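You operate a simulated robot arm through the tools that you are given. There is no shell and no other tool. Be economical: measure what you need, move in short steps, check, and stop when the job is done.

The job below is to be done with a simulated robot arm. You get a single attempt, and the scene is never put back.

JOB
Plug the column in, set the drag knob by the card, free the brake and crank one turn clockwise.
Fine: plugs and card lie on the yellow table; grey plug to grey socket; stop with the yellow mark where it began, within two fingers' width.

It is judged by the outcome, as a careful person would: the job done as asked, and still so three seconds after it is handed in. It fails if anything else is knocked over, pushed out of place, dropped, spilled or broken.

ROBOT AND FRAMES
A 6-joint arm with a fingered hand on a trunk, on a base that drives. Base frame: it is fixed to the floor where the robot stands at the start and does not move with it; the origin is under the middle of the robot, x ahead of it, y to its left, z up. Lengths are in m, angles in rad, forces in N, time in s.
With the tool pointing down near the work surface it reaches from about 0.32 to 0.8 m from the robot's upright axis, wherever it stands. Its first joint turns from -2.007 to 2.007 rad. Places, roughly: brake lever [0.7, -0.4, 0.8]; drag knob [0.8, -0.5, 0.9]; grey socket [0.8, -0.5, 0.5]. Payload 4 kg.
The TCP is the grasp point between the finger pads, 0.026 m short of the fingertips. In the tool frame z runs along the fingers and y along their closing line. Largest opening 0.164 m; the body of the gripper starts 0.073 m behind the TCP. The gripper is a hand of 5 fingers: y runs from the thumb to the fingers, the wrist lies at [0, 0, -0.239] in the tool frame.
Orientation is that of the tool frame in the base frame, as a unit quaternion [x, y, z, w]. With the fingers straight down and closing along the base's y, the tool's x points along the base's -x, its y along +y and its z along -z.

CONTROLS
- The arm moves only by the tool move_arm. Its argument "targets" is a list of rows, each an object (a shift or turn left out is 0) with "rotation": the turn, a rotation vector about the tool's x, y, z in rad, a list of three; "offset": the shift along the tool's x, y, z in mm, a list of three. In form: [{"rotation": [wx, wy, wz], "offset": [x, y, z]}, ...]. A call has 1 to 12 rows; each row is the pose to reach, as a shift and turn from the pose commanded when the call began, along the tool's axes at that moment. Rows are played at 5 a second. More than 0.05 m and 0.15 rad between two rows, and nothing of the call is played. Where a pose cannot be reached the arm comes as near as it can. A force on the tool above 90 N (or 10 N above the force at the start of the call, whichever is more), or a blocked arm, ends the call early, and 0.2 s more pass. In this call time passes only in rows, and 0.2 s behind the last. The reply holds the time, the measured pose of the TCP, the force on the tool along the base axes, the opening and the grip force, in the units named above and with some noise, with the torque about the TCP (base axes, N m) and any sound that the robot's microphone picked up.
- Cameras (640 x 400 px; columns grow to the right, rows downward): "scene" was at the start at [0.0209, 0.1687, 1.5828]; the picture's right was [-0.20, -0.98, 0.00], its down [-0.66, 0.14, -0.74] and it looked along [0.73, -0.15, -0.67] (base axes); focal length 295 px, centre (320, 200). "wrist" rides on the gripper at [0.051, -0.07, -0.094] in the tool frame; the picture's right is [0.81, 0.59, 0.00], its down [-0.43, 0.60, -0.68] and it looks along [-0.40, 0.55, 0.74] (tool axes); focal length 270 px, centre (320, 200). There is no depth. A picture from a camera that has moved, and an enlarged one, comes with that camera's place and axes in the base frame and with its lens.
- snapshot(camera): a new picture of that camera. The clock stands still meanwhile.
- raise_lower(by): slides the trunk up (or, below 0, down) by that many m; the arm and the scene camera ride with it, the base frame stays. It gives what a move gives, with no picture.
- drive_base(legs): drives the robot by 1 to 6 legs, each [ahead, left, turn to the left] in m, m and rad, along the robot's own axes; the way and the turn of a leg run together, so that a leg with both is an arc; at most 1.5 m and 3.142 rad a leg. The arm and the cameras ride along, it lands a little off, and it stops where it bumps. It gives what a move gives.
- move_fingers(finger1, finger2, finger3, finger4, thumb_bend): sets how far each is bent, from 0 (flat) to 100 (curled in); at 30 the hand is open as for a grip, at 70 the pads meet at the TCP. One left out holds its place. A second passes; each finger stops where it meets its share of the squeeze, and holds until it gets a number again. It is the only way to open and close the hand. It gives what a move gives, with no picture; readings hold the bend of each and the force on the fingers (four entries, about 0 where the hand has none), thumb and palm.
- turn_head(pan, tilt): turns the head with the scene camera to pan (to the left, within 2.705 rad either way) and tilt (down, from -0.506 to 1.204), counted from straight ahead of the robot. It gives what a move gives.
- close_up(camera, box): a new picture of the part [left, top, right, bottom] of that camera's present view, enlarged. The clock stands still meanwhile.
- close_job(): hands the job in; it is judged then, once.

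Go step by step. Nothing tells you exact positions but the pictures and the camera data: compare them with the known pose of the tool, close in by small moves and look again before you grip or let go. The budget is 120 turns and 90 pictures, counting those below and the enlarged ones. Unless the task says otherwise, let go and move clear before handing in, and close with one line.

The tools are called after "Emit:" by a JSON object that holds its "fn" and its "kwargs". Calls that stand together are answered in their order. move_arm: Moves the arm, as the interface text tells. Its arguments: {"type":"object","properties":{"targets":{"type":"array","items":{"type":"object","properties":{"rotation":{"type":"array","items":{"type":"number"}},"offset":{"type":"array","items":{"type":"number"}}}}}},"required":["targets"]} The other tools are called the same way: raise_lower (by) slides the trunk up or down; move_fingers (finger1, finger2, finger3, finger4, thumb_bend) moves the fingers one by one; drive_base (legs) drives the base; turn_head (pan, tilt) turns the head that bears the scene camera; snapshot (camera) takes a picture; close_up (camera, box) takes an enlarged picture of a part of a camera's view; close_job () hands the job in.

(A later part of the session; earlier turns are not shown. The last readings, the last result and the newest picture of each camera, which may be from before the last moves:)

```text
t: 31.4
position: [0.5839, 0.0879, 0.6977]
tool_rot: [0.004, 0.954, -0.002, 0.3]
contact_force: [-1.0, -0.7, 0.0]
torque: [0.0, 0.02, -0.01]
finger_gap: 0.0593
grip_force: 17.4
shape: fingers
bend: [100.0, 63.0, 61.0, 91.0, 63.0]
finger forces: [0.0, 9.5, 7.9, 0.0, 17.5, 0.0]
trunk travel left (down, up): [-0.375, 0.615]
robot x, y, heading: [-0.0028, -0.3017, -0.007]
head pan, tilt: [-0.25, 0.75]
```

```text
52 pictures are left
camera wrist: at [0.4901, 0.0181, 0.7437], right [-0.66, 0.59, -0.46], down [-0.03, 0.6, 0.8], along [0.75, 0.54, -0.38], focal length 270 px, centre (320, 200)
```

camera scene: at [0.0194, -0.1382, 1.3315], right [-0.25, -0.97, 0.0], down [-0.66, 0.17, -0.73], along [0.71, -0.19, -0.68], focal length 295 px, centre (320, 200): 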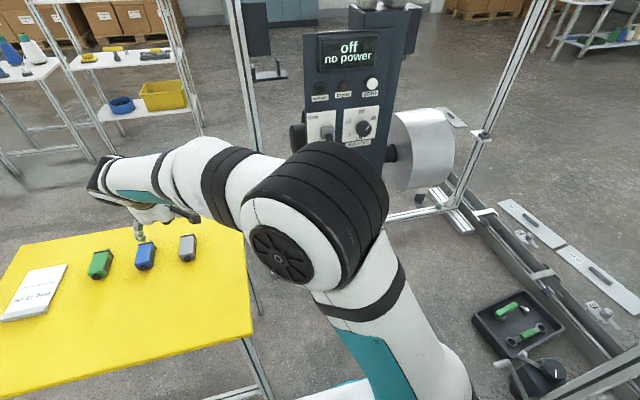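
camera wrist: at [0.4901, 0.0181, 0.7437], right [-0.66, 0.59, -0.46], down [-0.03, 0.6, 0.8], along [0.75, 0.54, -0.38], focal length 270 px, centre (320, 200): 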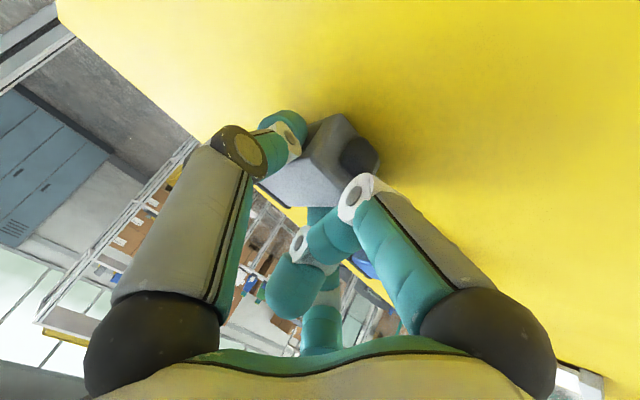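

All three hold with balanced force (17 N). I lift 4 cm and check.

Emit:
{"fn": "move_arm", "kwargs": {"targets": [{"offset": [-6, 0, -8]}, {"offset": [-14, 0, -20]}, {"offset": [-23, 0, -33]}]}}

Emit:
{"fn": "snapshot", "kwargs": {"camera": "wrist"}}

```text
t: 32.2
position: [0.5861, 0.0864, 0.7381]
tool_rot: [0.003, 0.954, -0.001, 0.299]
contact_force: [-0.4, -0.2, -1.1]
torque: [-0.01, 0.03, 0.02]
finger_gap: 0.0594
grip_force: 17.1
shape: fingers
bend: [100.0, 63.0, 61.0, 91.0, 63.0]
finger forces: [0.0, 9.6, 8.0, 0.0, 17.6, 0.0]
trunk travel left (down, up): [-0.375, 0.615]
robot x, y, heading: [0.0007, -0.3038, -0.011]
head pan, tilt: [-0.25, 0.75]
```

```text
51 pictures are left
camera wrist: at [0.4911, 0.0178, 0.7848], right [-0.66, 0.59, -0.46], down [-0.03, 0.6, 0.8], along [0.75, 0.54, -0.38], focal length 270 px, centre (320, 200)
```

wrist: 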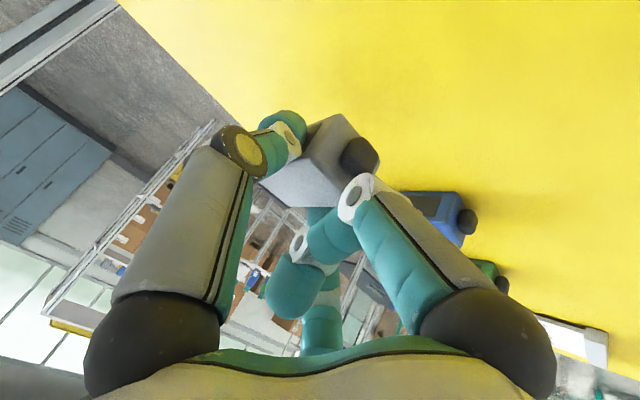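

The plug hangs firmly. I carry it up and to the right, clear of the table, to a place in front of the column.

Emit:
{"fn": "move_arm", "kwargs": {"targets": [{"offset": [7, -40, -20]}, {"offset": [14, -80, -40]}, {"offset": [21, -120, -60]}, {"offset": [28, -160, -80]}, {"offset": [35, -200, -100]}, {"offset": [35, -246, -100]}, {"offset": [35, -292, -100]}, {"offset": [35, -338, -100]}, {"offset": [35, -384, -100]}, {"offset": [35, -430, -100]}, {"offset": [35, -476, -100]}, {"offset": [35, -522, -100]}]}}

Emit:
{"fn": "raise_lower", "kwargs": {"by": -0.25}}

Emit:
{"fn": "snapshot", "kwargs": {"camera": "wrist"}}

Emit:
{"fn": "snapshot", "kwargs": {"camera": "scene"}}

```text
t: 34.8
position: [0.4948, -0.4366, 0.7991]
tool_rot: [0.005, 0.954, 0.0, 0.301]
contact_force: [-0.1, 0.1, -0.3]
torque: [0.0, 0.04, 0.02]
finger_gap: 0.0588
grip_force: 17.6
shape: fingers
bend: [100.0, 63.0, 61.0, 91.0, 63.0]
finger forces: [0.1, 9.8, 7.8, 0.1, 17.4, 0.0]
trunk travel left (down, up): [-0.375, 0.615]
robot x, y, heading: [0.0001, -0.3056, -0.003]
head pan, tilt: [-0.25, 0.75]
```

```text
t: 37.4
position: [0.4957, -0.4372, 0.5481]
tool_rot: [0.003, 0.954, -0.001, 0.299]
contact_force: [0.8, 0.9, -0.4]
torque: [-0.01, 0.04, -0.01]
finger_gap: 0.0592
grip_force: 17.4
shape: fingers
bend: [100.0, 63.0, 61.0, 91.0, 63.0]
finger forces: [0.0, 9.7, 7.7, 0.0, 17.4, 0.0]
trunk travel left (down, up): [-0.125, 0.865]
robot x, y, heading: [-0.0049, -0.3048, -0.009]
head pan, tilt: [-0.25, 0.75]
```

```text
50 pictures are left
camera wrist: at [0.4008, -0.5051, 0.595], right [-0.66, 0.59, -0.46], down [-0.03, 0.6, 0.8], along [0.75, 0.54, -0.38], focal length 270 px, centre (320, 200)
```

wrist: 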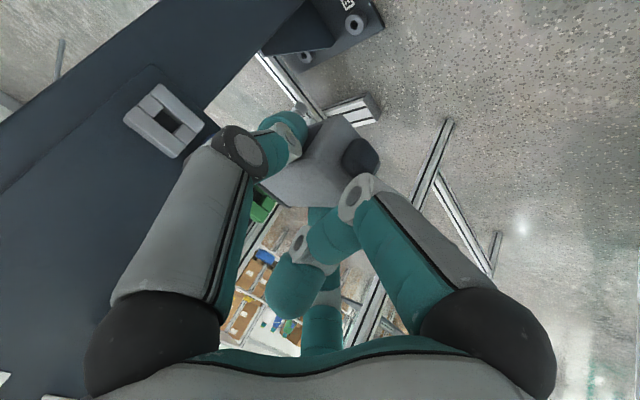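

```text
49 pictures are left
camera scene: at [0.0194, -0.1383, 1.0815], right [-0.25, -0.97, 0.0], down [-0.66, 0.17, -0.73], along [0.71, -0.19, -0.68], focal length 295 px, centre (320, 200)
```

scene: 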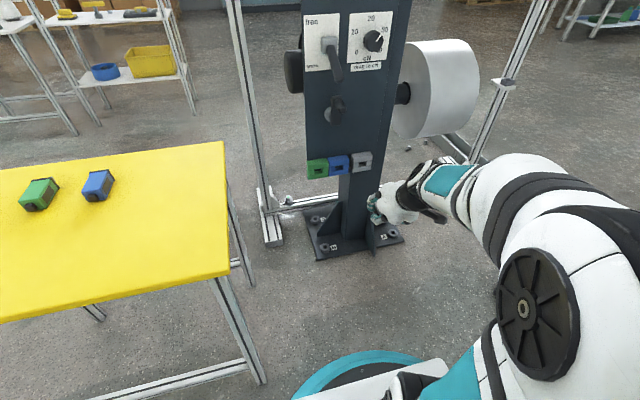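

Both cameras now see the grey socket well. I enlarge to measure.

Emit:
{"fn": "close_up", "kwargs": {"camera": "scene", "box": [296, 120, 416, 195]}}

Emit:
{"fn": "close_up", "kwargs": {"camera": "scene", "box": [290, 0, 418, 130]}}

Emit:
{"fn": "close_up", "kwargs": {"camera": "wrist", "box": [90, 50, 250, 180]}}

```text
5.33 times, centred on (356, 158) of scene
camera zoom: at [0.0194, -0.1383, 1.0815], right [-0.25, -0.97, 0.0], down [-0.66, 0.17, -0.73], along [0.71, -0.19, -0.68], focal length 1572 px, centre (128, 427)
```

zoom: 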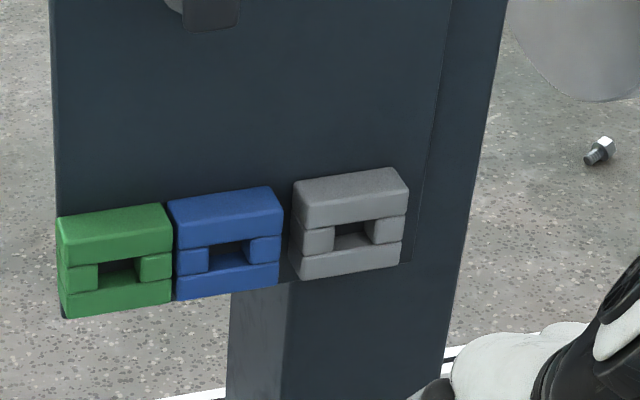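

```text
3.08 times, centred on (354, 65) of scene
camera zoom: at [0.0194, -0.1383, 1.0815], right [-0.25, -0.97, 0.0], down [-0.66, 0.17, -0.73], along [0.71, -0.19, -0.68], focal length 907 px, centre (215, 615)
```

zoom: 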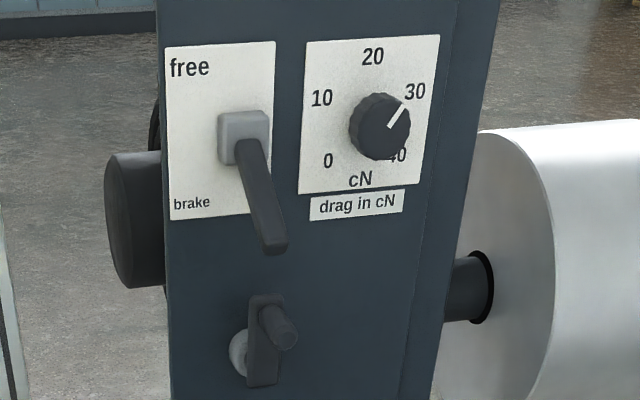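

```text
3.08 times, centred on (170, 115) of wrist
camera zoom: at [0.4008, -0.5051, 0.595], right [-0.66, 0.59, -0.46], down [-0.03, 0.6, 0.8], along [0.75, 0.54, -0.38], focal length 832 px, centre (782, 462)
```

zoom: 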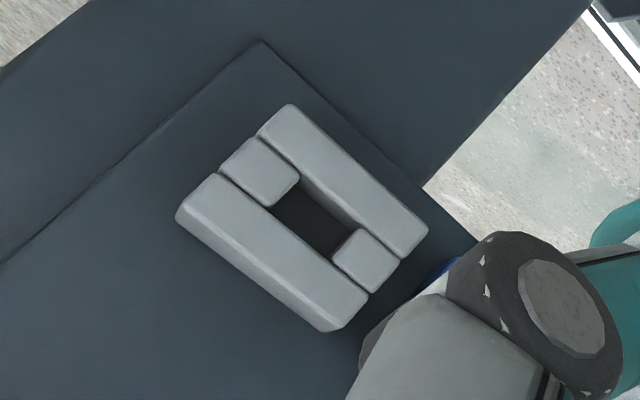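

Grey opening's front centre comes out at (0.791, −0.492, 0.4735), and the panel squarely faces −x. Now I enlarge the held plug to learn its exact seat in the hand.

Emit:
{"fn": "close_up", "kwargs": {"camera": "wrist", "box": [230, 90, 400, 220]}}

Emit:
{"fn": "close_up", "kwargs": {"camera": "scene", "box": [350, 170, 450, 245]}}

```text
3.08 times, centred on (315, 155) of wrist
camera zoom: at [0.4008, -0.5051, 0.595], right [-0.66, 0.59, -0.46], down [-0.03, 0.6, 0.8], along [0.75, 0.54, -0.38], focal length 832 px, centre (335, 338)
```

zoom: 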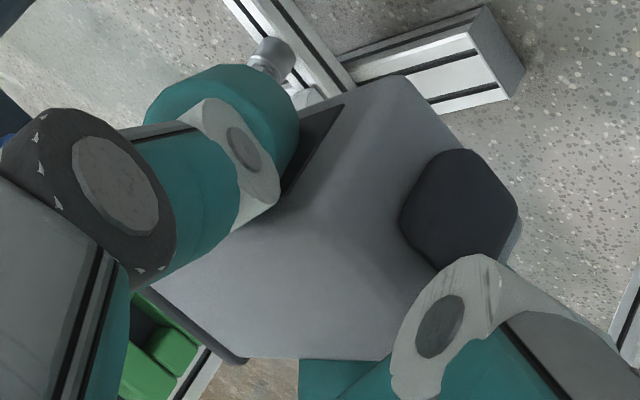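

```text
5.33 times, centred on (400, 208) of scene
camera zoom: at [0.0194, -0.1383, 1.0815], right [-0.25, -0.97, 0.0], down [-0.66, 0.17, -0.73], along [0.71, -0.19, -0.68], focal length 1572 px, centre (-107, 160)
```

zoom: 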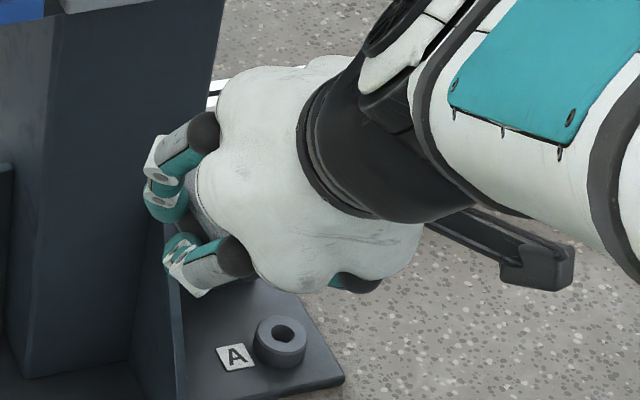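

The plug's prongs should sit 25 mm below and in line with the TCP, its flange 59 mm ahead. I bring it in front of the socket, 7 cm short.

Emit:
{"fn": "move_arm", "kwargs": {"targets": [{"offset": [-21, -11, 27]}, {"offset": [-43, -22, 54]}, {"offset": [-64, -33, 81]}, {"offset": [-85, -44, 108]}, {"offset": [-107, -54, 134]}]}}

Emit:
{"fn": "snapshot", "kwargs": {"camera": "wrist"}}

Emit:
{"fn": "close_up", "kwargs": {"camera": "scene", "box": [296, 110, 416, 195]}}

```text
t: 38.6
position: [0.661, -0.4925, 0.4987]
tool_rot: [0.004, 0.954, -0.001, 0.301]
contact_force: [-1.0, -0.2, -0.4]
torque: [0.0, 0.04, 0.0]
finger_gap: 0.0591
grip_force: 17.4
shape: fingers
bend: [100.0, 63.0, 61.0, 91.0, 63.0]
finger forces: [0.1, 9.7, 7.6, 0.0, 17.3, 0.1]
trunk travel left (down, up): [-0.125, 0.865]
robot x, y, heading: [-0.0062, -0.3, -0.008]
head pan, tilt: [-0.25, 0.75]
```

```text
43 pictures are left
camera wrist: at [0.5658, -0.5602, 0.5453], right [-0.66, 0.59, -0.46], down [-0.03, 0.6, 0.8], along [0.75, 0.54, -0.38], focal length 270 px, centre (320, 200)
```

wrist: 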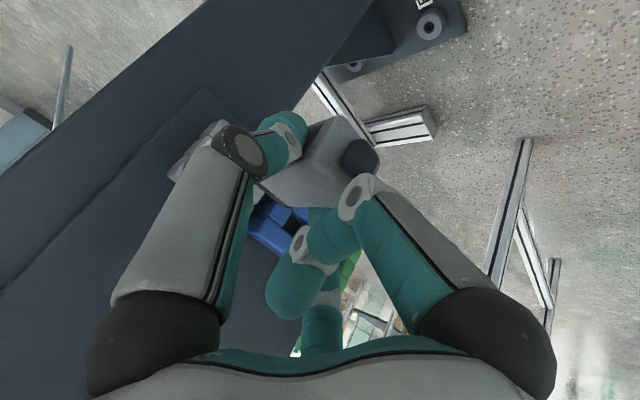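

```text
4.71 times, centred on (356, 152) of scene
camera zoom: at [0.0192, -0.1382, 1.0815], right [-0.25, -0.97, 0.0], down [-0.66, 0.17, -0.73], along [0.71, -0.19, -0.68], focal length 1387 px, centre (151, 424)
```

zoom: 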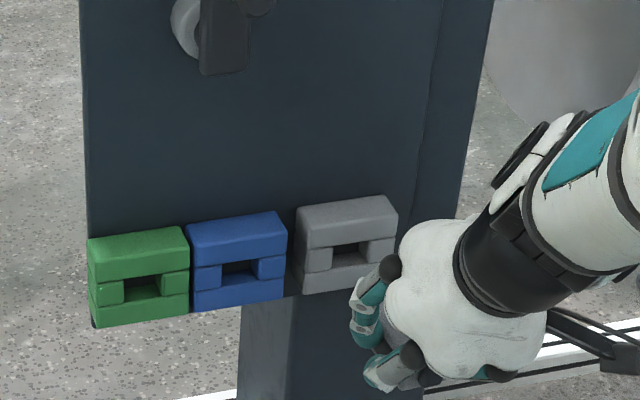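

Aligned as planned. I advance to just short of the opening and check.

Emit:
{"fn": "move_arm", "kwargs": {"targets": [{"offset": [-20, 0, 14]}, {"offset": [-41, 0, 28]}]}}

Emit:
{"fn": "close_up", "kwargs": {"camera": "scene", "box": [320, 130, 416, 190]}}

Emit:
{"fn": "close_up", "kwargs": {"camera": "wrist", "box": [200, 80, 400, 240]}}

```text
t: 39.2
position: [0.7096, -0.4903, 0.498]
tool_rot: [0.004, 0.954, -0.002, 0.3]
contact_force: [0.2, 0.0, -0.9]
torque: [0.0, 0.02, -0.01]
finger_gap: 0.059
grip_force: 17.2
shape: fingers
bend: [100.0, 63.0, 61.0, 91.0, 63.0]
finger forces: [0.1, 9.7, 7.6, 0.1, 17.2, 0.0]
trunk travel left (down, up): [-0.125, 0.865]
robot x, y, heading: [0.0024, -0.3015, -0.007]
head pan, tilt: [-0.25, 0.75]
```

```text
6.67 times, centred on (368, 160) of scene
camera zoom: at [0.0194, -0.1383, 1.0815], right [-0.25, -0.97, 0.0], down [-0.66, 0.17, -0.73], along [0.71, -0.19, -0.68], focal length 1965 px, centre (0, 467)
```

zoom: 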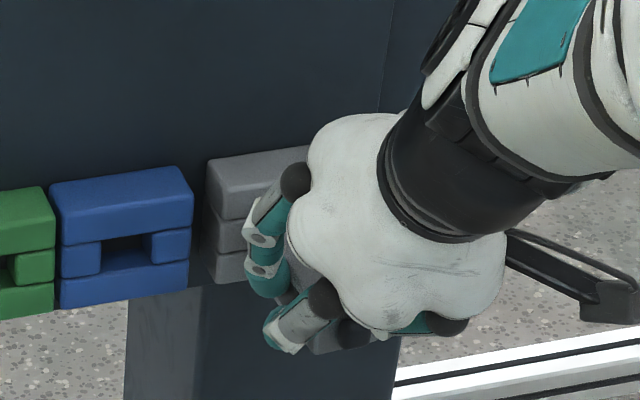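

```text
2.50 times, centred on (300, 160) of wrist
camera zoom: at [0.6162, -0.5596, 0.5451], right [-0.66, 0.59, -0.46], down [-0.03, 0.6, 0.8], along [0.75, 0.54, -0.38], focal length 676 px, centre (370, 300)
```

zoom: 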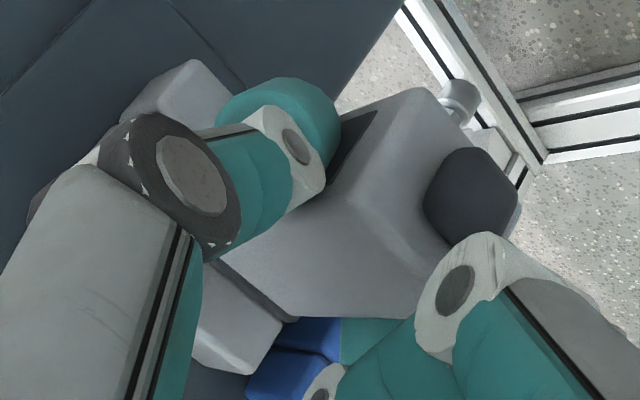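

Geometry checks out against the block's edge. I push in by small steps, watching force.

Emit:
{"fn": "move_arm", "kwargs": {"targets": [{"offset": [-4, -1, 3]}, {"offset": [-8, -1, 6]}, {"offset": [-12, -1, 8]}]}}

```text
t: 40.0
position: [0.7241, -0.4934, 0.4993]
tool_rot: [0.003, 0.954, -0.001, 0.3]
contact_force: [-1.6, -0.4, -3.1]
torque: [0.01, 0.12, -0.07]
finger_gap: 0.059
grip_force: 17.2
shape: fingers
bend: [100.0, 63.0, 61.0, 91.0, 63.0]
finger forces: [0.0, 9.8, 6.8, 0.0, 17.2, 0.0]
trunk travel left (down, up): [-0.125, 0.865]
robot x, y, heading: [-0.0015, -0.3028, -0.007]
head pan, tilt: [-0.25, 0.75]
```

Emit:
{"fn": "move_arm", "kwargs": {"targets": [{"offset": [-3, 0, 4]}, {"offset": [-6, 0, 6]}]}}

```text
t: 40.6
position: [0.7307, -0.4932, 0.4983]
tool_rot: [0.004, 0.954, -0.001, 0.3]
contact_force: [-21.1, 0.9, 3.5]
torque: [0.19, 0.42, -0.11]
finger_gap: 0.0585
grip_force: 19.3
shape: fingers
bend: [100.0, 62.0, 62.0, 91.0, 63.0]
finger forces: [0.0, 11.5, 8.5, 0.0, 18.1, 0.1]
trunk travel left (down, up): [-0.125, 0.865]
robot x, y, heading: [-0.0028, -0.3045, -0.008]
head pan, tilt: [-0.25, 0.75]
```

Resistance of 21 N just where seating is expected. I check the gap and the display.

Emit:
{"fn": "close_up", "kwargs": {"camera": "wrist", "box": [200, 80, 400, 240]}}

Emit:
{"fn": "turn_head", "kwargs": {"pan": -0.35, "tilt": 0.35}}

Emit:
{"fn": "snapshot", "kwargs": {"camera": "scene"}}

```text
2.50 times, centred on (300, 160) of wrist
camera zoom: at [0.6358, -0.5625, 0.5455], right [-0.66, 0.59, -0.46], down [-0.03, 0.59, 0.8], along [0.75, 0.54, -0.38], focal length 676 px, centre (370, 300)
```

zoom: 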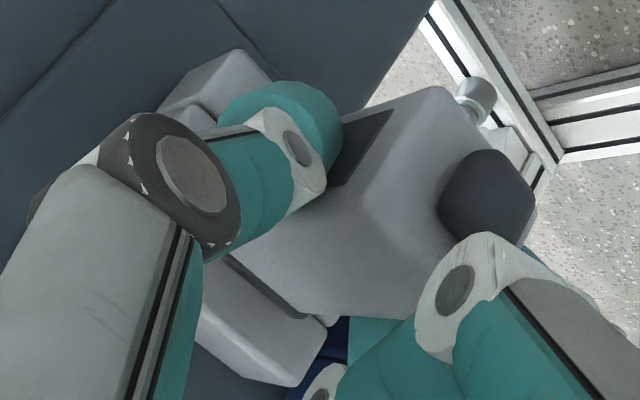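

```text
t: 41.5
position: [0.7321, -0.4939, 0.4996]
tool_rot: [0.003, 0.954, -0.001, 0.3]
contact_force: [-19.6, 0.8, 0.8]
torque: [0.16, 0.43, -0.05]
finger_gap: 0.0589
grip_force: 18.6
shape: fingers
bend: [100.0, 62.0, 62.0, 91.0, 63.0]
finger forces: [0.1, 11.4, 8.6, 0.0, 18.0, 0.0]
trunk travel left (down, up): [-0.125, 0.865]
robot x, y, heading: [-0.0026, -0.3012, -0.004]
head pan, tilt: [-0.351, 0.351]
```

```text
38 pictures are left
camera scene: at [0.0257, -0.1498, 1.117], right [-0.35, -0.94, 0.0], down [-0.32, 0.12, -0.94], along [0.88, -0.33, -0.34], focal length 295 px, centre (320, 200)
```

scene: 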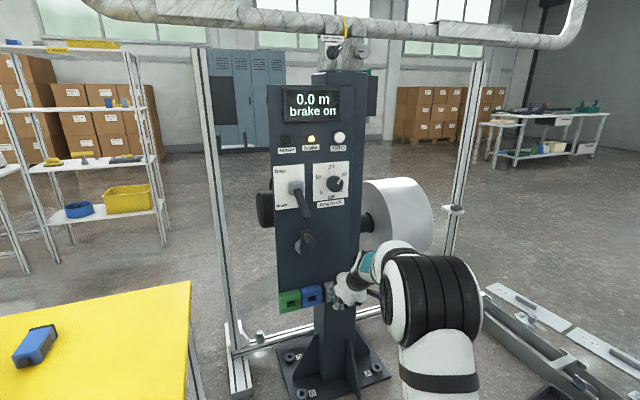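

The display now reads "0.0 m, brake on": the column has power. I give one last small push, then let go and back off.

Emit:
{"fn": "move_arm", "kwargs": {"targets": [{"offset": [-2, 0, 1]}]}}

Emit:
{"fn": "move_fingers", "kwargs": {"finger2": 42, "finger3": 42, "thumb_bend": 42}}

Emit:
{"fn": "move_arm", "kwargs": {"targets": [{"offset": [12, 0, -14]}, {"offset": [40, 0, -38]}, {"offset": [75, 0, -60]}, {"offset": [110, 0, -85]}]}}

Emit:
{"fn": "close_up", "kwargs": {"camera": "scene", "box": [260, 60, 420, 320]}}

```text
t: 41.9
position: [0.7338, -0.4943, 0.499]
tool_rot: [0.004, 0.954, -0.002, 0.3]
contact_force: [-23.1, 1.8, 1.4]
torque: [0.23, 0.47, -0.04]
finger_gap: 0.0585
grip_force: 19.8
shape: fingers
bend: [100.0, 61.0, 62.0, 91.0, 63.0]
finger forces: [0.0, 11.5, 9.5, 0.0, 18.0, 0.0]
trunk travel left (down, up): [-0.125, 0.865]
robot x, y, heading: [-0.0011, -0.2993, -0.011]
head pan, tilt: [-0.351, 0.351]
```

```text
t: 42.9
position: [0.7349, -0.4939, 0.4986]
tool_rot: [0.004, 0.954, -0.001, 0.301]
contact_force: [-0.3, -2.4, 0.5]
torque: [0.05, -0.03, -0.06]
finger_gap: 0.0849
grip_force: 1.1
shape: fingers
bend: [100.0, 42.0, 44.0, 91.0, 42.0]
finger forces: [0.0, 0.0, 2.4, 0.1, 0.1, 0.1]
trunk travel left (down, up): [-0.125, 0.865]
robot x, y, heading: [0.0012, -0.3039, -0.011]
head pan, tilt: [-0.351, 0.351]
```

```text
t: 43.9
position: [0.5956, -0.4916, 0.5075]
tool_rot: [0.003, 0.954, 0.0, 0.3]
contact_force: [-0.1, 0.4, 1.6]
torque: [-0.03, 0.01, 0.0]
finger_gap: 0.0849
grip_force: 0.0
shape: fingers
bend: [100.0, 42.0, 42.0, 91.0, 42.0]
finger forces: [0.1, 0.0, 0.1, 0.1, 0.1, 0.0]
trunk travel left (down, up): [-0.125, 0.865]
robot x, y, heading: [0.0002, -0.3044, -0.007]
head pan, tilt: [-0.351, 0.351]
```

```text
1.54 times, centred on (340, 190) of scene
camera zoom: at [0.0268, -0.1499, 1.1171], right [-0.35, -0.94, 0.0], down [-0.32, 0.12, -0.94], along [0.88, -0.33, -0.34], focal length 453 px, centre (289, 215)
```

zoom: 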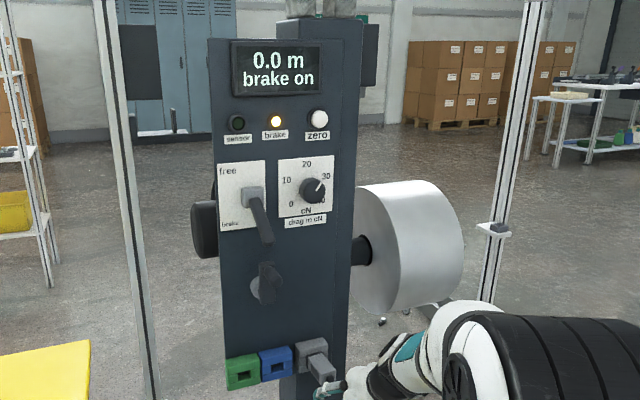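

Grey plug sits in the grey socket. Next the knob: I enlarge the panel, then draw back and turn the hand to point straight ahead.

Emit:
{"fn": "close_up", "kwargs": {"camera": "scene", "box": [264, 150, 360, 260]}}

Emit:
{"fn": "move_arm", "kwargs": {"targets": [{"offset": [38, 0, -27], "rotation": [0, -0.08, 0]}, {"offset": [76, 0, -54], "rotation": [0, -0.2, 0]}, {"offset": [114, 0, -81], "rotation": [0, -0.32, 0]}, {"offset": [140, 0, -100], "rotation": [0, -0.44, 0]}, {"offset": [140, 0, -100], "rotation": [0, -0.58, 0]}, {"offset": [140, 0, -100], "rotation": [0, -0.72, 0]}, {"offset": [140, 0, -100], "rotation": [0, -0.84, 0]}, {"offset": [140, 0, -100], "rotation": [0, -0.96, 0]}]}}

Emit:
{"fn": "raise_lower", "kwargs": {"by": 0.35}}

Emit:
{"fn": "snapshot", "kwargs": {"camera": "scene"}}

Emit:
{"fn": "snapshot", "kwargs": {"camera": "wrist"}}

```text
3.64 times, centred on (312, 205) of scene
camera zoom: at [0.0268, -0.1499, 1.1171], right [-0.35, -0.94, 0.0], down [-0.32, 0.12, -0.94], along [0.88, -0.33, -0.34], focal length 1072 px, centre (349, 182)
```

zoom: 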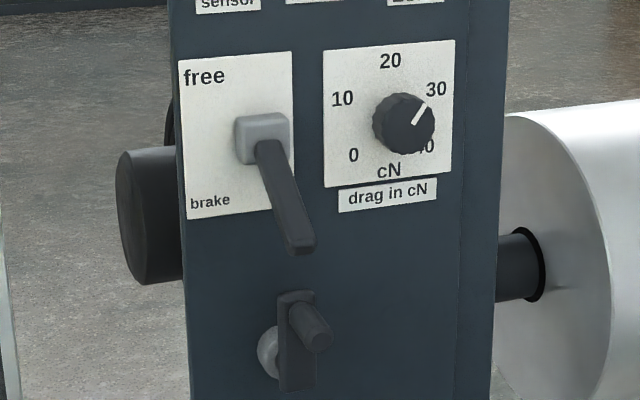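

```text
t: 45.9
position: [0.4511, -0.4674, 0.5259]
tool_rot: [0.092, 0.927, 0.014, 0.364]
contact_force: [-0.5, -0.6, 0.3]
torque: [0.02, 0.02, -0.05]
finger_gap: 0.085
grip_force: 0.0
shape: fingers
bend: [100.0, 42.0, 42.0, 91.0, 42.0]
finger forces: [0.0, 0.1, 0.0, 0.0, 0.0, 0.0]
out of reach, approached as far as the arm can: row 2, 3, 4, 5, 6, 7, 8
trunk travel left (down, up): [-0.125, 0.865]
robot x, y, heading: [0.0006, -0.3016, -0.011]
head pan, tilt: [-0.351, 0.351]
stopped in row 8: the arm was blocked; the commanded pose is now the measured one
```

```text
t: 49.3
position: [0.451, -0.4664, 0.8755]
tool_rot: [0.092, 0.926, 0.015, 0.365]
contact_force: [-0.2, 1.6, -0.2]
torque: [0.0, -0.01, -0.01]
finger_gap: 0.0851
grip_force: 0.1
shape: fingers
bend: [100.0, 42.0, 42.0, 91.0, 42.0]
finger forces: [0.0, 0.0, 0.0, 0.1, 0.0, 0.1]
trunk travel left (down, up): [-0.475, 0.515]
robot x, y, heading: [0.0017, -0.3005, -0.011]
head pan, tilt: [-0.351, 0.351]
```

```text
35 pictures are left
camera scene: at [0.0264, -0.1498, 1.4671], right [-0.35, -0.94, 0.0], down [-0.32, 0.12, -0.94], along [0.88, -0.33, -0.34], focal length 295 px, centre (320, 200)
```

scene: 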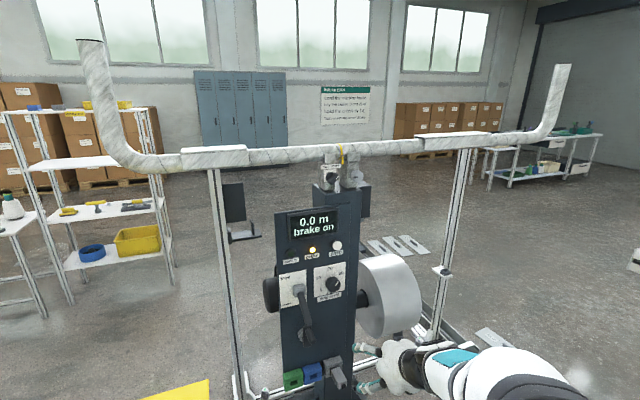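

```text
34 pictures are left
camera wrist: at [0.341, -0.5225, 0.903], right [-0.49, 0.72, -0.49], down [-0.05, 0.53, 0.84], along [0.87, 0.44, -0.22], focal length 270 px, centre (320, 200)
```

wrist: 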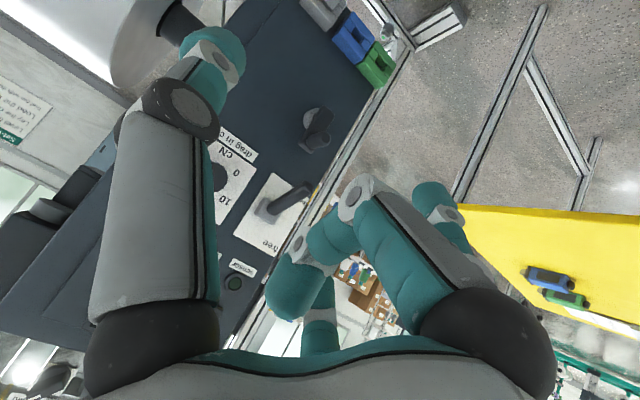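

The arm was folded too far for a level hand here; nothing was touched. I enlarge the panel from this height to triangulate, then will drive back a little for room.

Emit:
{"fn": "close_up", "kwargs": {"camera": "scene", "box": [270, 250, 366, 350]}}

Emit:
{"fn": "drive_base", "kwargs": {"legs": [[-0.15, 0, 0], [0, -0.12, 0]]}}

```text
4.00 times, centred on (318, 300) of scene
camera zoom: at [0.0264, -0.1498, 1.4671], right [-0.35, -0.94, 0.0], down [-0.32, 0.12, -0.94], along [0.88, -0.33, -0.34], focal length 1179 px, centre (328, -200)
```

zoom: 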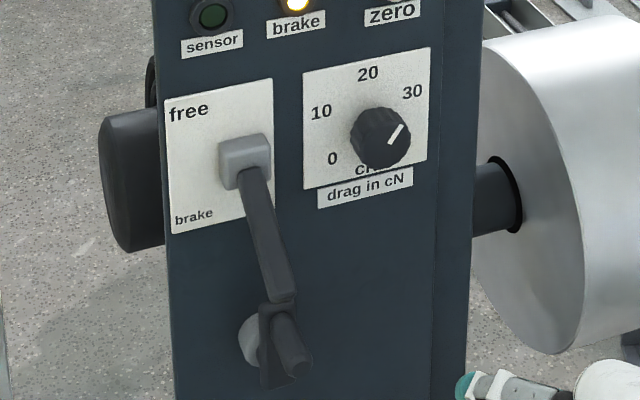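

```text
t: 51.5
position: [0.3, -0.5873, 0.8764]
tool_rot: [0.092, 0.926, 0.015, 0.365]
contact_force: [0.5, -0.9, -0.8]
torque: [-0.03, 0.04, 0.01]
finger_gap: 0.0851
grip_force: 0.0
shape: fingers
bend: [100.0, 42.0, 42.0, 91.0, 42.0]
finger forces: [0.1, 0.0, 0.0, 0.1, 0.1, 0.1]
trunk travel left (down, up): [-0.475, 0.515]
robot x, y, heading: [-0.1515, -0.4228, -0.012]
head pan, tilt: [-0.351, 0.351]
```

Triangulation gives: panel face x≈0.812; knob (0.782, −0.483, 0.865), pointer now near 25, with 10 at 67.5° left of top; lever tip (0.704, −0.368, 0.807); crank pivot (y −0.375, z 0.668) with its handle straight up at z≈0.725. I bring the hand level in front of the knob.

Emit:
{"fn": "move_arm", "kwargs": {"targets": [{"offset": [-26, 19, 27], "rotation": [-0.014, -0.102, -0.02]}, {"offset": [-52, 38, 53], "rotation": [-0.028, -0.205, -0.039]}, {"offset": [-79, 57, 80], "rotation": [-0.042, -0.307, -0.059]}, {"offset": [-105, 76, 106], "rotation": [-0.056, -0.409, -0.078]}, {"offset": [-131, 96, 133], "rotation": [-0.07, -0.512, -0.098]}, {"offset": [-157, 115, 160], "rotation": [-0.084, -0.614, -0.117]}, {"offset": [-184, 134, 186], "rotation": [-0.098, -0.716, -0.137]}, {"offset": [-210, 153, 213], "rotation": [-0.1125, -0.8187, -0.1562]}]}}

Emit:
{"fn": "move_fingers", "kwargs": {"finger1": 40, "finger2": 40, "finger3": 40, "finger4": 40, "thumb_bend": 40}}

Emit:
{"fn": "turn_head", "kwargs": {"pan": -0.1, "tilt": 0.5}}

Emit:
{"fn": "snapshot", "kwargs": {"camera": "scene"}}

Emit:
{"fn": "snapshot", "kwargs": {"camera": "wrist"}}

```text
t: 53.3
position: [0.4793, -0.4997, 1.0548]
tool_rot: [0.052, 0.848, 0.003, 0.527]
contact_force: [0.7, 0.0, -0.5]
torque: [0.03, 0.0, -0.04]
finger_gap: 0.0849
grip_force: 0.0
shape: fingers
bend: [100.0, 42.0, 42.0, 91.0, 42.0]
finger forces: [0.1, 0.1, 0.0, 0.0, 0.0, 0.1]
out of reach, approached as far as the arm can: row 1, 2, 3, 4, 5, 6, 7, 8
trunk travel left (down, up): [-0.475, 0.515]
robot x, y, heading: [-0.1503, -0.4242, -0.008]
head pan, tilt: [-0.351, 0.351]
```

```text
t: 54.3
position: [0.4798, -0.5008, 1.0549]
tool_rot: [0.05, 0.849, 0.003, 0.527]
contact_force: [0.4, 0.1, 0.4]
torque: [-0.02, 0.02, 0.0]
finger_gap: 0.0671
grip_force: 0.0
shape: fingers
bend: [40.0, 40.0, 40.0, 40.0, 40.0]
finger forces: [0.0, 0.0, 0.1, 0.0, 0.0, 0.1]
trunk travel left (down, up): [-0.475, 0.515]
robot x, y, heading: [-0.1536, -0.4234, -0.012]
head pan, tilt: [-0.351, 0.351]
```

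```text
t: 55.1
position: [0.4778, -0.5004, 1.055]
tool_rot: [0.051, 0.849, 0.003, 0.526]
contact_force: [0.1, 0.4, -0.4]
torque: [0.02, -0.02, 0.01]
finger_gap: 0.0667
grip_force: 0.1
shape: fingers
bend: [40.0, 40.0, 40.0, 40.0, 40.0]
finger forces: [0.0, 0.1, 0.0, 0.0, 0.0, 0.1]
trunk travel left (down, up): [-0.475, 0.515]
robot x, y, heading: [-0.1493, -0.4215, -0.014]
head pan, tilt: [-0.099, 0.499]
```

```text
32 pictures are left
camera scene: at [-0.1202, -0.2454, 1.4535], right [-0.11, -0.99, 0.0], down [-0.48, 0.05, -0.88], along [0.87, -0.1, -0.48], focal length 295 px, centre (320, 200)
```

scene: 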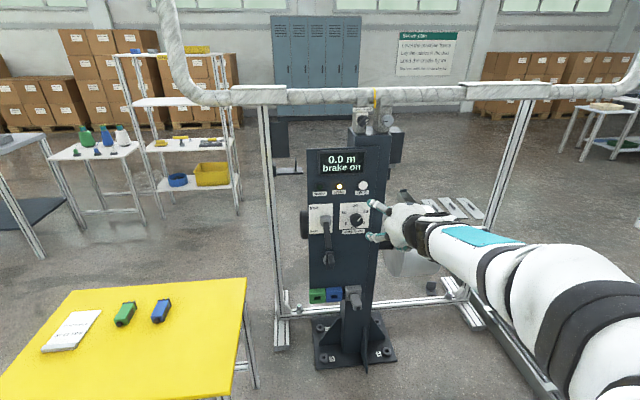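

```text
31 pictures are left
camera wrist: at [0.3682, -0.561, 1.0459], right [-0.31, 0.66, -0.69], down [-0.37, 0.59, 0.72], along [0.88, 0.47, 0.06], focal length 270 px, centre (320, 200)
```

wrist: 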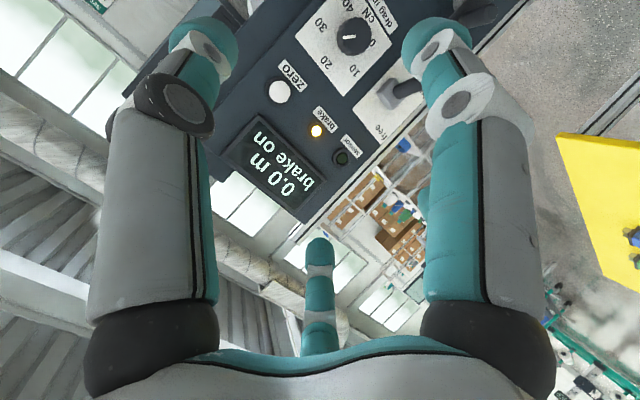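

The arm cannot hold the hand level that low with the trunk this high. I lower the trunk 0.2 m and repeat a zero move to see what pose is commanded now.

Emit:
{"fn": "raise_lower", "kwargs": {"by": -0.2}}

Emit:
{"fn": "move_arm", "kwargs": {"targets": [{"offset": [0, 0, 0]}]}}

```text
t: 57.2
position: [0.4783, -0.5014, 0.8544]
tool_rot: [0.051, 0.849, 0.003, 0.526]
contact_force: [0.0, -0.1, -0.7]
torque: [0.0, -0.01, 0.02]
finger_gap: 0.0665
grip_force: 0.2
shape: fingers
bend: [40.0, 40.0, 40.0, 40.0, 40.0]
finger forces: [0.0, 0.0, 0.0, 0.0, 0.0, 0.0]
trunk travel left (down, up): [-0.275, 0.715]
robot x, y, heading: [-0.1502, -0.4185, -0.016]
head pan, tilt: [-0.099, 0.499]
```

```text
t: 57.6
position: [0.4792, -0.5006, 0.8539]
tool_rot: [0.051, 0.848, 0.003, 0.527]
contact_force: [0.0, -0.3, 0.9]
torque: [0.0, -0.01, 0.0]
finger_gap: 0.0668
grip_force: 0.0
shape: fingers
bend: [40.0, 40.0, 40.0, 40.0, 40.0]
finger forces: [0.1, 0.0, 0.0, 0.0, 0.1, 0.0]
trunk travel left (down, up): [-0.275, 0.715]
robot x, y, heading: [-0.1514, -0.4224, -0.009]
head pan, tilt: [-0.099, 0.499]
```

Good: the command follows the measured pose. I now extend toward the knob and level the hand.

Emit:
{"fn": "move_arm", "kwargs": {"targets": [{"offset": [-22, 8, 39], "rotation": [-0.01, -0.06, -0.01]}, {"offset": [-44, 17, 78], "rotation": [-0.025, -0.17, -0.03]}, {"offset": [-66, 25, 117], "rotation": [-0.042, -0.28, -0.047]}, {"offset": [-88, 34, 156], "rotation": [-0.056, -0.38, -0.064]}, {"offset": [-88, 34, 156], "rotation": [-0.068, -0.4545, -0.0762]}]}}

```text
t: 58.9
position: [0.6618, -0.4812, 0.8655]
tool_rot: [0.0, 0.708, 0.001, 0.706]
contact_force: [0.4, 0.6, -0.4]
torque: [-0.01, -0.03, 0.0]
finger_gap: 0.067
grip_force: 0.0
shape: fingers
bend: [40.0, 40.0, 40.0, 40.0, 40.0]
finger forces: [0.1, 0.0, 0.0, 0.1, 0.1, 0.0]
out of reach, approached as far as the arm can: row 1, 2, 3
trunk travel left (down, up): [-0.275, 0.715]
robot x, y, heading: [-0.1517, -0.4225, -0.013]
head pan, tilt: [-0.099, 0.499]
```

The hand is level in front of the knob. I pre-roll it clockwise by 0.87 rad to leave room for the turn, and check the alignment.

Emit:
{"fn": "move_arm", "kwargs": {"targets": [{"rotation": [0, 0, 0.145]}, {"rotation": [0, 0, 0.29]}, {"rotation": [0, 0, 0.435]}, {"rotation": [0, 0, 0.58]}, {"rotation": [0, 0, 0.725]}, {"rotation": [0, 0, 0.87]}]}}

Emit:
{"fn": "close_up", "kwargs": {"camera": "scene", "box": [290, 130, 450, 260]}}

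Emit:
{"fn": "snapshot", "kwargs": {"camera": "wrist"}}

```text
t: 60.2
position: [0.6598, -0.4828, 0.8663]
tool_rot: [0.299, 0.642, 0.298, 0.64]
contact_force: [-0.6, 0.3, 0.2]
torque: [-0.04, -0.01, -0.04]
finger_gap: 0.067
grip_force: 0.0
shape: fingers
bend: [40.0, 40.0, 40.0, 40.0, 40.0]
finger forces: [0.1, 0.0, 0.0, 0.0, 0.1, 0.0]
trunk travel left (down, up): [-0.275, 0.715]
robot x, y, heading: [-0.153, -0.4208, -0.016]
head pan, tilt: [-0.099, 0.499]
```

```text
3.08 times, centred on (370, 195) of scene
camera zoom: at [-0.1201, -0.2453, 1.2534], right [-0.11, -0.99, 0.0], down [-0.48, 0.05, -0.88], along [0.87, -0.1, -0.48], focal length 907 px, centre (166, 215)
```

zoom: 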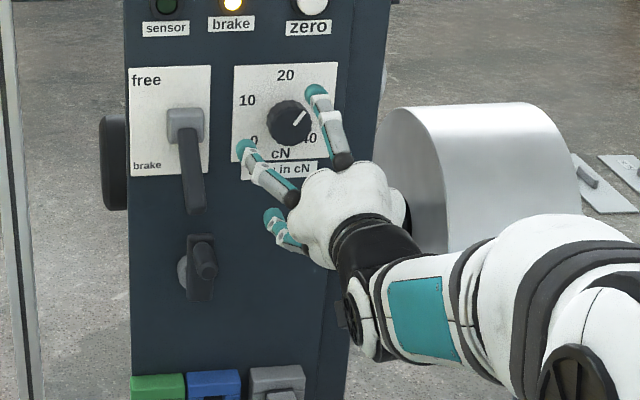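

```text
29 pictures are left
camera wrist: at [0.567, -0.4885, 0.7795], right [0.0, 1.0, -0.07], down [-0.67, 0.05, 0.74], along [0.74, 0.05, 0.67], focal length 270 px, centre (320, 200)
```

wrist: 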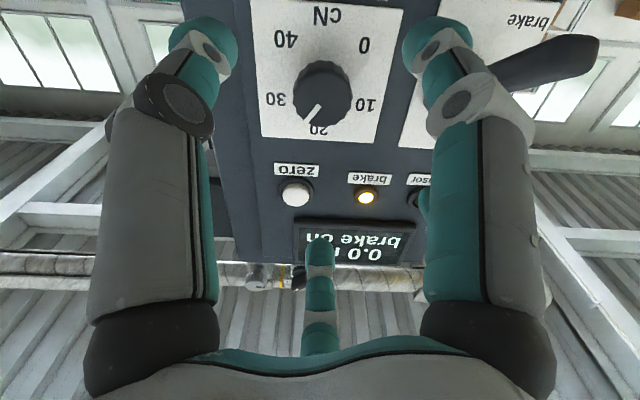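

Emit:
{"fn": "close_up", "kwargs": {"camera": "wrist", "box": [240, 0, 416, 150]}}

```text
2.67 times, centred on (328, 75) of wrist
camera zoom: at [0.567, -0.4885, 0.7795], right [0.0, 1.0, -0.07], down [-0.67, 0.05, 0.74], along [0.74, 0.05, 0.67], focal length 721 px, centre (299, 533)
```

zoom: 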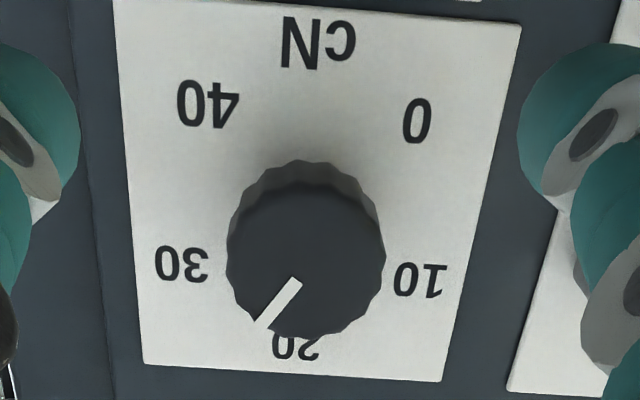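

The pointer stands at 25 (33.75° right of top), so the turn to 10 is 1.77 rad counter-clockwise. Knob centre (y −0.480, z 0.862); I move in over it and close all five fingers.

Emit:
{"fn": "move_arm", "kwargs": {"targets": [{"offset": [2, 0, 40]}, {"offset": [4, -1, 80]}, {"offset": [5, -1, 105]}, {"offset": [5, -1, 115]}]}}

Emit:
{"fn": "move_fingers", "kwargs": {"finger1": 75, "finger2": 75, "finger3": 75, "finger4": 75, "thumb_bend": 75}}

Emit:
{"fn": "close_up", "kwargs": {"camera": "wrist", "box": [160, 0, 480, 200]}}

```text
t: 61.2
position: [0.7742, -0.4784, 0.8604]
tool_rot: [0.299, 0.642, 0.297, 0.64]
contact_force: [-0.4, 0.9, 0.0]
torque: [0.03, 0.01, -0.01]
finger_gap: 0.0669
grip_force: 0.1
shape: fingers
bend: [40.0, 40.0, 40.0, 40.0, 40.0]
finger forces: [0.0, 0.0, 0.0, 0.0, 0.0, 0.1]
trunk travel left (down, up): [-0.275, 0.715]
robot x, y, heading: [-0.1506, -0.4206, -0.01]
head pan, tilt: [-0.099, 0.499]
```

```text
t: 62.2
position: [0.7754, -0.4809, 0.8585]
tool_rot: [0.3, 0.642, 0.297, 0.64]
contact_force: [8.4, -5.6, -1.9]
torque: [-0.03, -0.1, -0.03]
finger_gap: 0.0127
grip_force: 22.2
shape: fingers
bend: [63.0, 61.0, 58.0, 60.0, 64.0]
finger forces: [6.4, 6.8, 7.6, 7.1, 16.7, 0.1]
trunk travel left (down, up): [-0.275, 0.715]
robot x, y, heading: [-0.1528, -0.4202, -0.014]
head pan, tilt: [-0.099, 0.499]
```

```text
2.00 times, centred on (320, 100) of wrist
camera zoom: at [0.6825, -0.4863, 0.7724], right [0.0, 1.0, -0.07], down [-0.67, 0.05, 0.74], along [0.74, 0.05, 0.67], focal length 541 px, centre (320, 400)
```

zoom: 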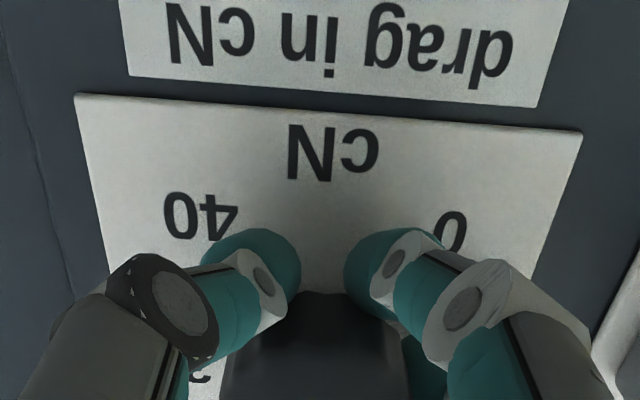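

All five hold the knob. I turn it 1.77 rad counter-clockwise.

Emit:
{"fn": "move_arm", "kwargs": {"targets": [{"rotation": [0, 0, -0.147]}, {"rotation": [0, 0, -0.295]}, {"rotation": [0, 0, -0.442]}, {"rotation": [0, 0, -0.589]}, {"rotation": [0, 0, -0.736]}, {"rotation": [0, 0, -0.884]}, {"rotation": [0, 0, -1.031]}, {"rotation": [0, 0, -1.178]}, {"rotation": [0, 0, -1.325]}, {"rotation": [0, 0, -1.473]}, {"rotation": [0, 0, -1.62]}, {"rotation": [0, 0, -1.767]}]}}

Emit:
{"fn": "snapshot", "kwargs": {"camera": "scene"}}

```text
t: 64.8
position: [0.7743, -0.4833, 0.8632]
tool_rot: [-0.305, 0.638, -0.307, 0.637]
contact_force: [14.6, -26.4, 13.8]
torque: [0.1, -0.31, -0.6]
finger_gap: 0.0132
grip_force: 26.9
shape: fingers
bend: [62.0, 61.0, 60.0, 60.0, 62.0]
finger forces: [9.1, 6.5, 5.9, 7.7, 24.2, 0.1]
trunk travel left (down, up): [-0.275, 0.715]
robot x, y, heading: [-0.1546, -0.417, -0.005]
head pan, tilt: [-0.099, 0.499]
```

```text
26 pictures are left
camera scene: at [-0.1202, -0.2478, 1.254], right [-0.11, -0.99, 0.0], down [-0.48, 0.05, -0.88], along [0.87, -0.1, -0.48], focal length 295 px, centre (320, 200)
```

scene: 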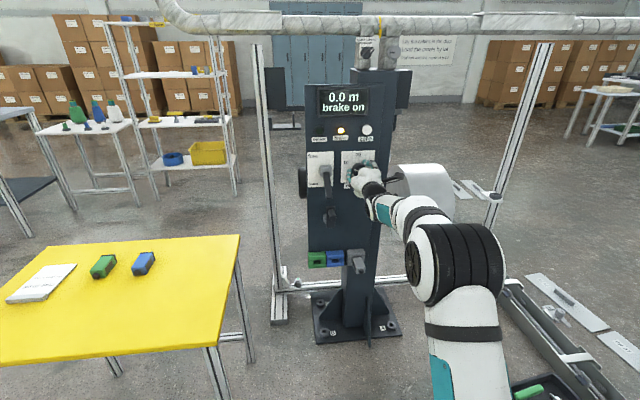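

The turn went through. I open, back off and read the pointer.

Emit:
{"fn": "move_fingers", "kwargs": {"finger1": 40, "finger2": 40, "finger3": 40, "finger4": 40, "thumb_bend": 40}}

Emit:
{"fn": "move_arm", "kwargs": {"targets": [{"offset": [0, 0, -40]}, {"offset": [0, 0, -80]}, {"offset": [0, 0, -115]}]}}

Emit:
{"fn": "close_up", "kwargs": {"camera": "scene", "box": [300, 130, 400, 230]}}

Emit:
{"fn": "snapshot", "kwargs": {"camera": "wrist"}}

```text
t: 65.8
position: [0.7745, -0.4794, 0.8614]
tool_rot: [-0.308, 0.639, -0.306, 0.636]
contact_force: [-1.1, -0.3, 0.6]
torque: [-0.01, 0.02, 0.0]
finger_gap: 0.0665
grip_force: 0.0
shape: fingers
bend: [40.0, 40.0, 40.0, 40.0, 40.0]
finger forces: [0.0, 0.0, 0.0, 0.0, 0.0, 0.0]
trunk travel left (down, up): [-0.275, 0.715]
robot x, y, heading: [-0.1511, -0.4199, -0.011]
head pan, tilt: [-0.099, 0.499]
```

```text
t: 66.7
position: [0.6583, -0.4788, 0.8617]
tool_rot: [-0.307, 0.639, -0.306, 0.636]
contact_force: [0.5, 0.1, 0.4]
torque: [-0.03, -0.05, -0.02]
finger_gap: 0.0666
grip_force: 0.1
shape: fingers
bend: [40.0, 40.0, 40.0, 40.0, 40.0]
finger forces: [0.1, 0.0, 0.0, 0.1, 0.1, 0.0]
trunk travel left (down, up): [-0.275, 0.715]
robot x, y, heading: [-0.1525, -0.4255, -0.009]
head pan, tilt: [-0.099, 0.499]
```

```text
4.00 times, centred on (350, 180) of scene
camera zoom: at [-0.12, -0.2453, 1.2534], right [-0.11, -0.99, 0.0], down [-0.48, 0.05, -0.88], along [0.87, -0.1, -0.48], focal length 1179 px, centre (200, 280)
```

zoom: 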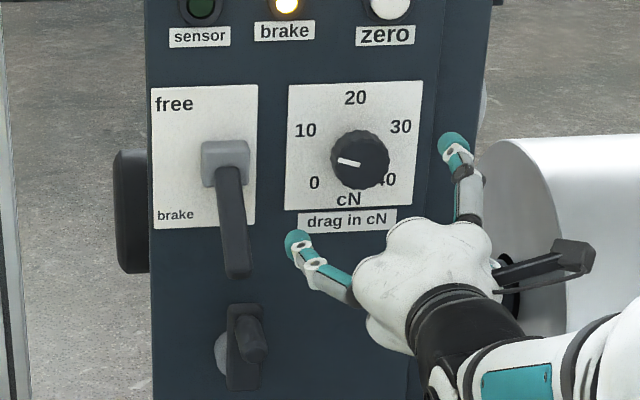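

```text
24 pictures are left
camera wrist: at [0.5672, -0.5615, 0.8836], right [0.0, -0.26, -0.96], down [-0.68, 0.71, -0.19], along [0.74, 0.65, -0.18], focal length 270 px, centre (320, 200)
```

wrist: 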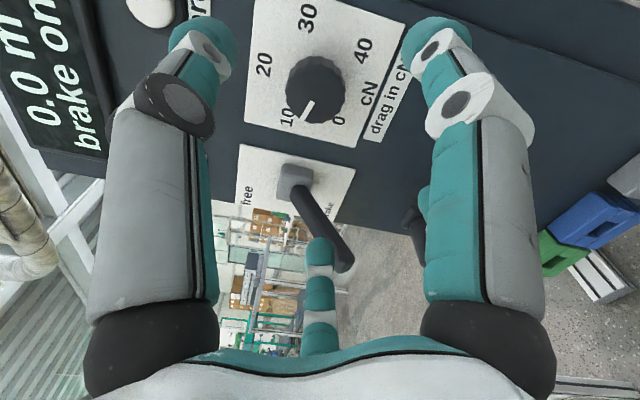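

Emit:
{"fn": "close_up", "kwargs": {"camera": "wrist", "box": [235, 0, 411, 150]}}

```text
2.67 times, centred on (323, 75) of wrist
camera zoom: at [0.5672, -0.5615, 0.8836], right [0.0, -0.26, -0.96], down [-0.68, 0.71, -0.19], along [0.74, 0.65, -0.18], focal length 721 px, centre (312, 533)
```

zoom: 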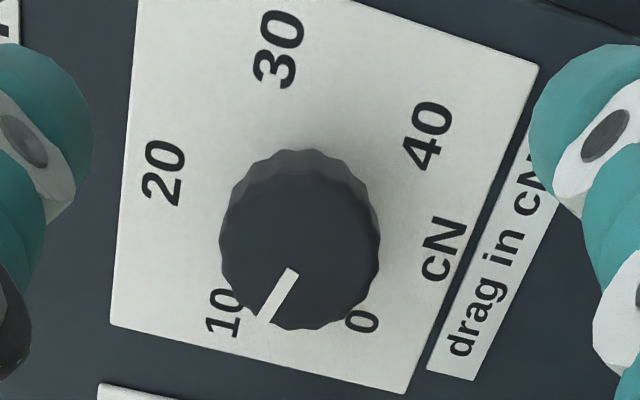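

Pointer is close to 10; I enlarge strongly to judge the small error.

Emit:
{"fn": "close_up", "kwargs": {"camera": "scene", "box": [366, 145, 414, 185]}}

Emit:
{"fn": "close_up", "kwargs": {"camera": "scene", "box": [368, 150, 408, 175]}}

```text
10.00 times, centred on (390, 165) of scene
camera zoom: at [-0.12, -0.2453, 1.2534], right [-0.11, -0.99, 0.0], down [-0.48, 0.05, -0.88], along [0.87, -0.1, -0.48], focal length 2947 px, centre (-380, 550)
```

zoom: 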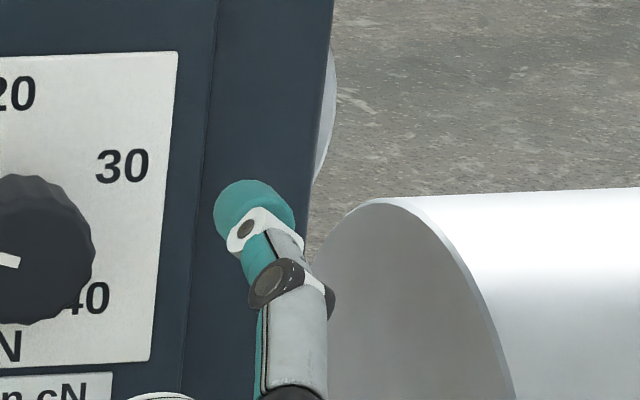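

```text
16.00 times, centred on (388, 162) of scene
camera zoom: at [-0.12, -0.2453, 1.2534], right [-0.11, -0.99, 0.0], down [-0.48, 0.05, -0.88], along [0.87, -0.1, -0.48], focal length 4716 px, centre (-768, 800)
```

zoom: 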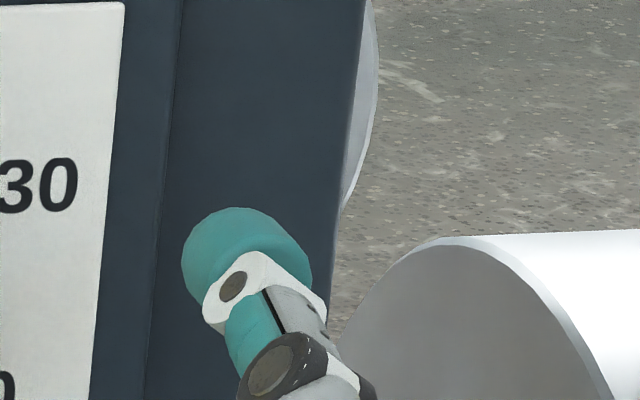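

Emit:
{"fn": "close_up", "kwargs": {"camera": "scene", "box": [334, 148, 382, 186]}}

```text
10.53 times, centred on (358, 167) of scene
camera zoom: at [-0.12, -0.2453, 1.2534], right [-0.11, -0.99, 0.0], down [-0.48, 0.05, -0.88], along [0.87, -0.1, -0.48], focal length 3102 px, centre (-80, 547)
```

zoom: 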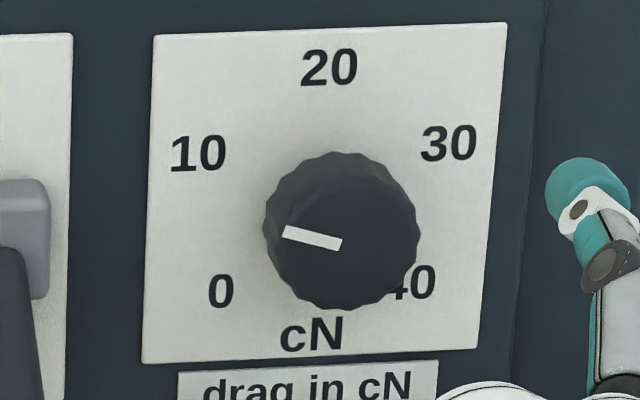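

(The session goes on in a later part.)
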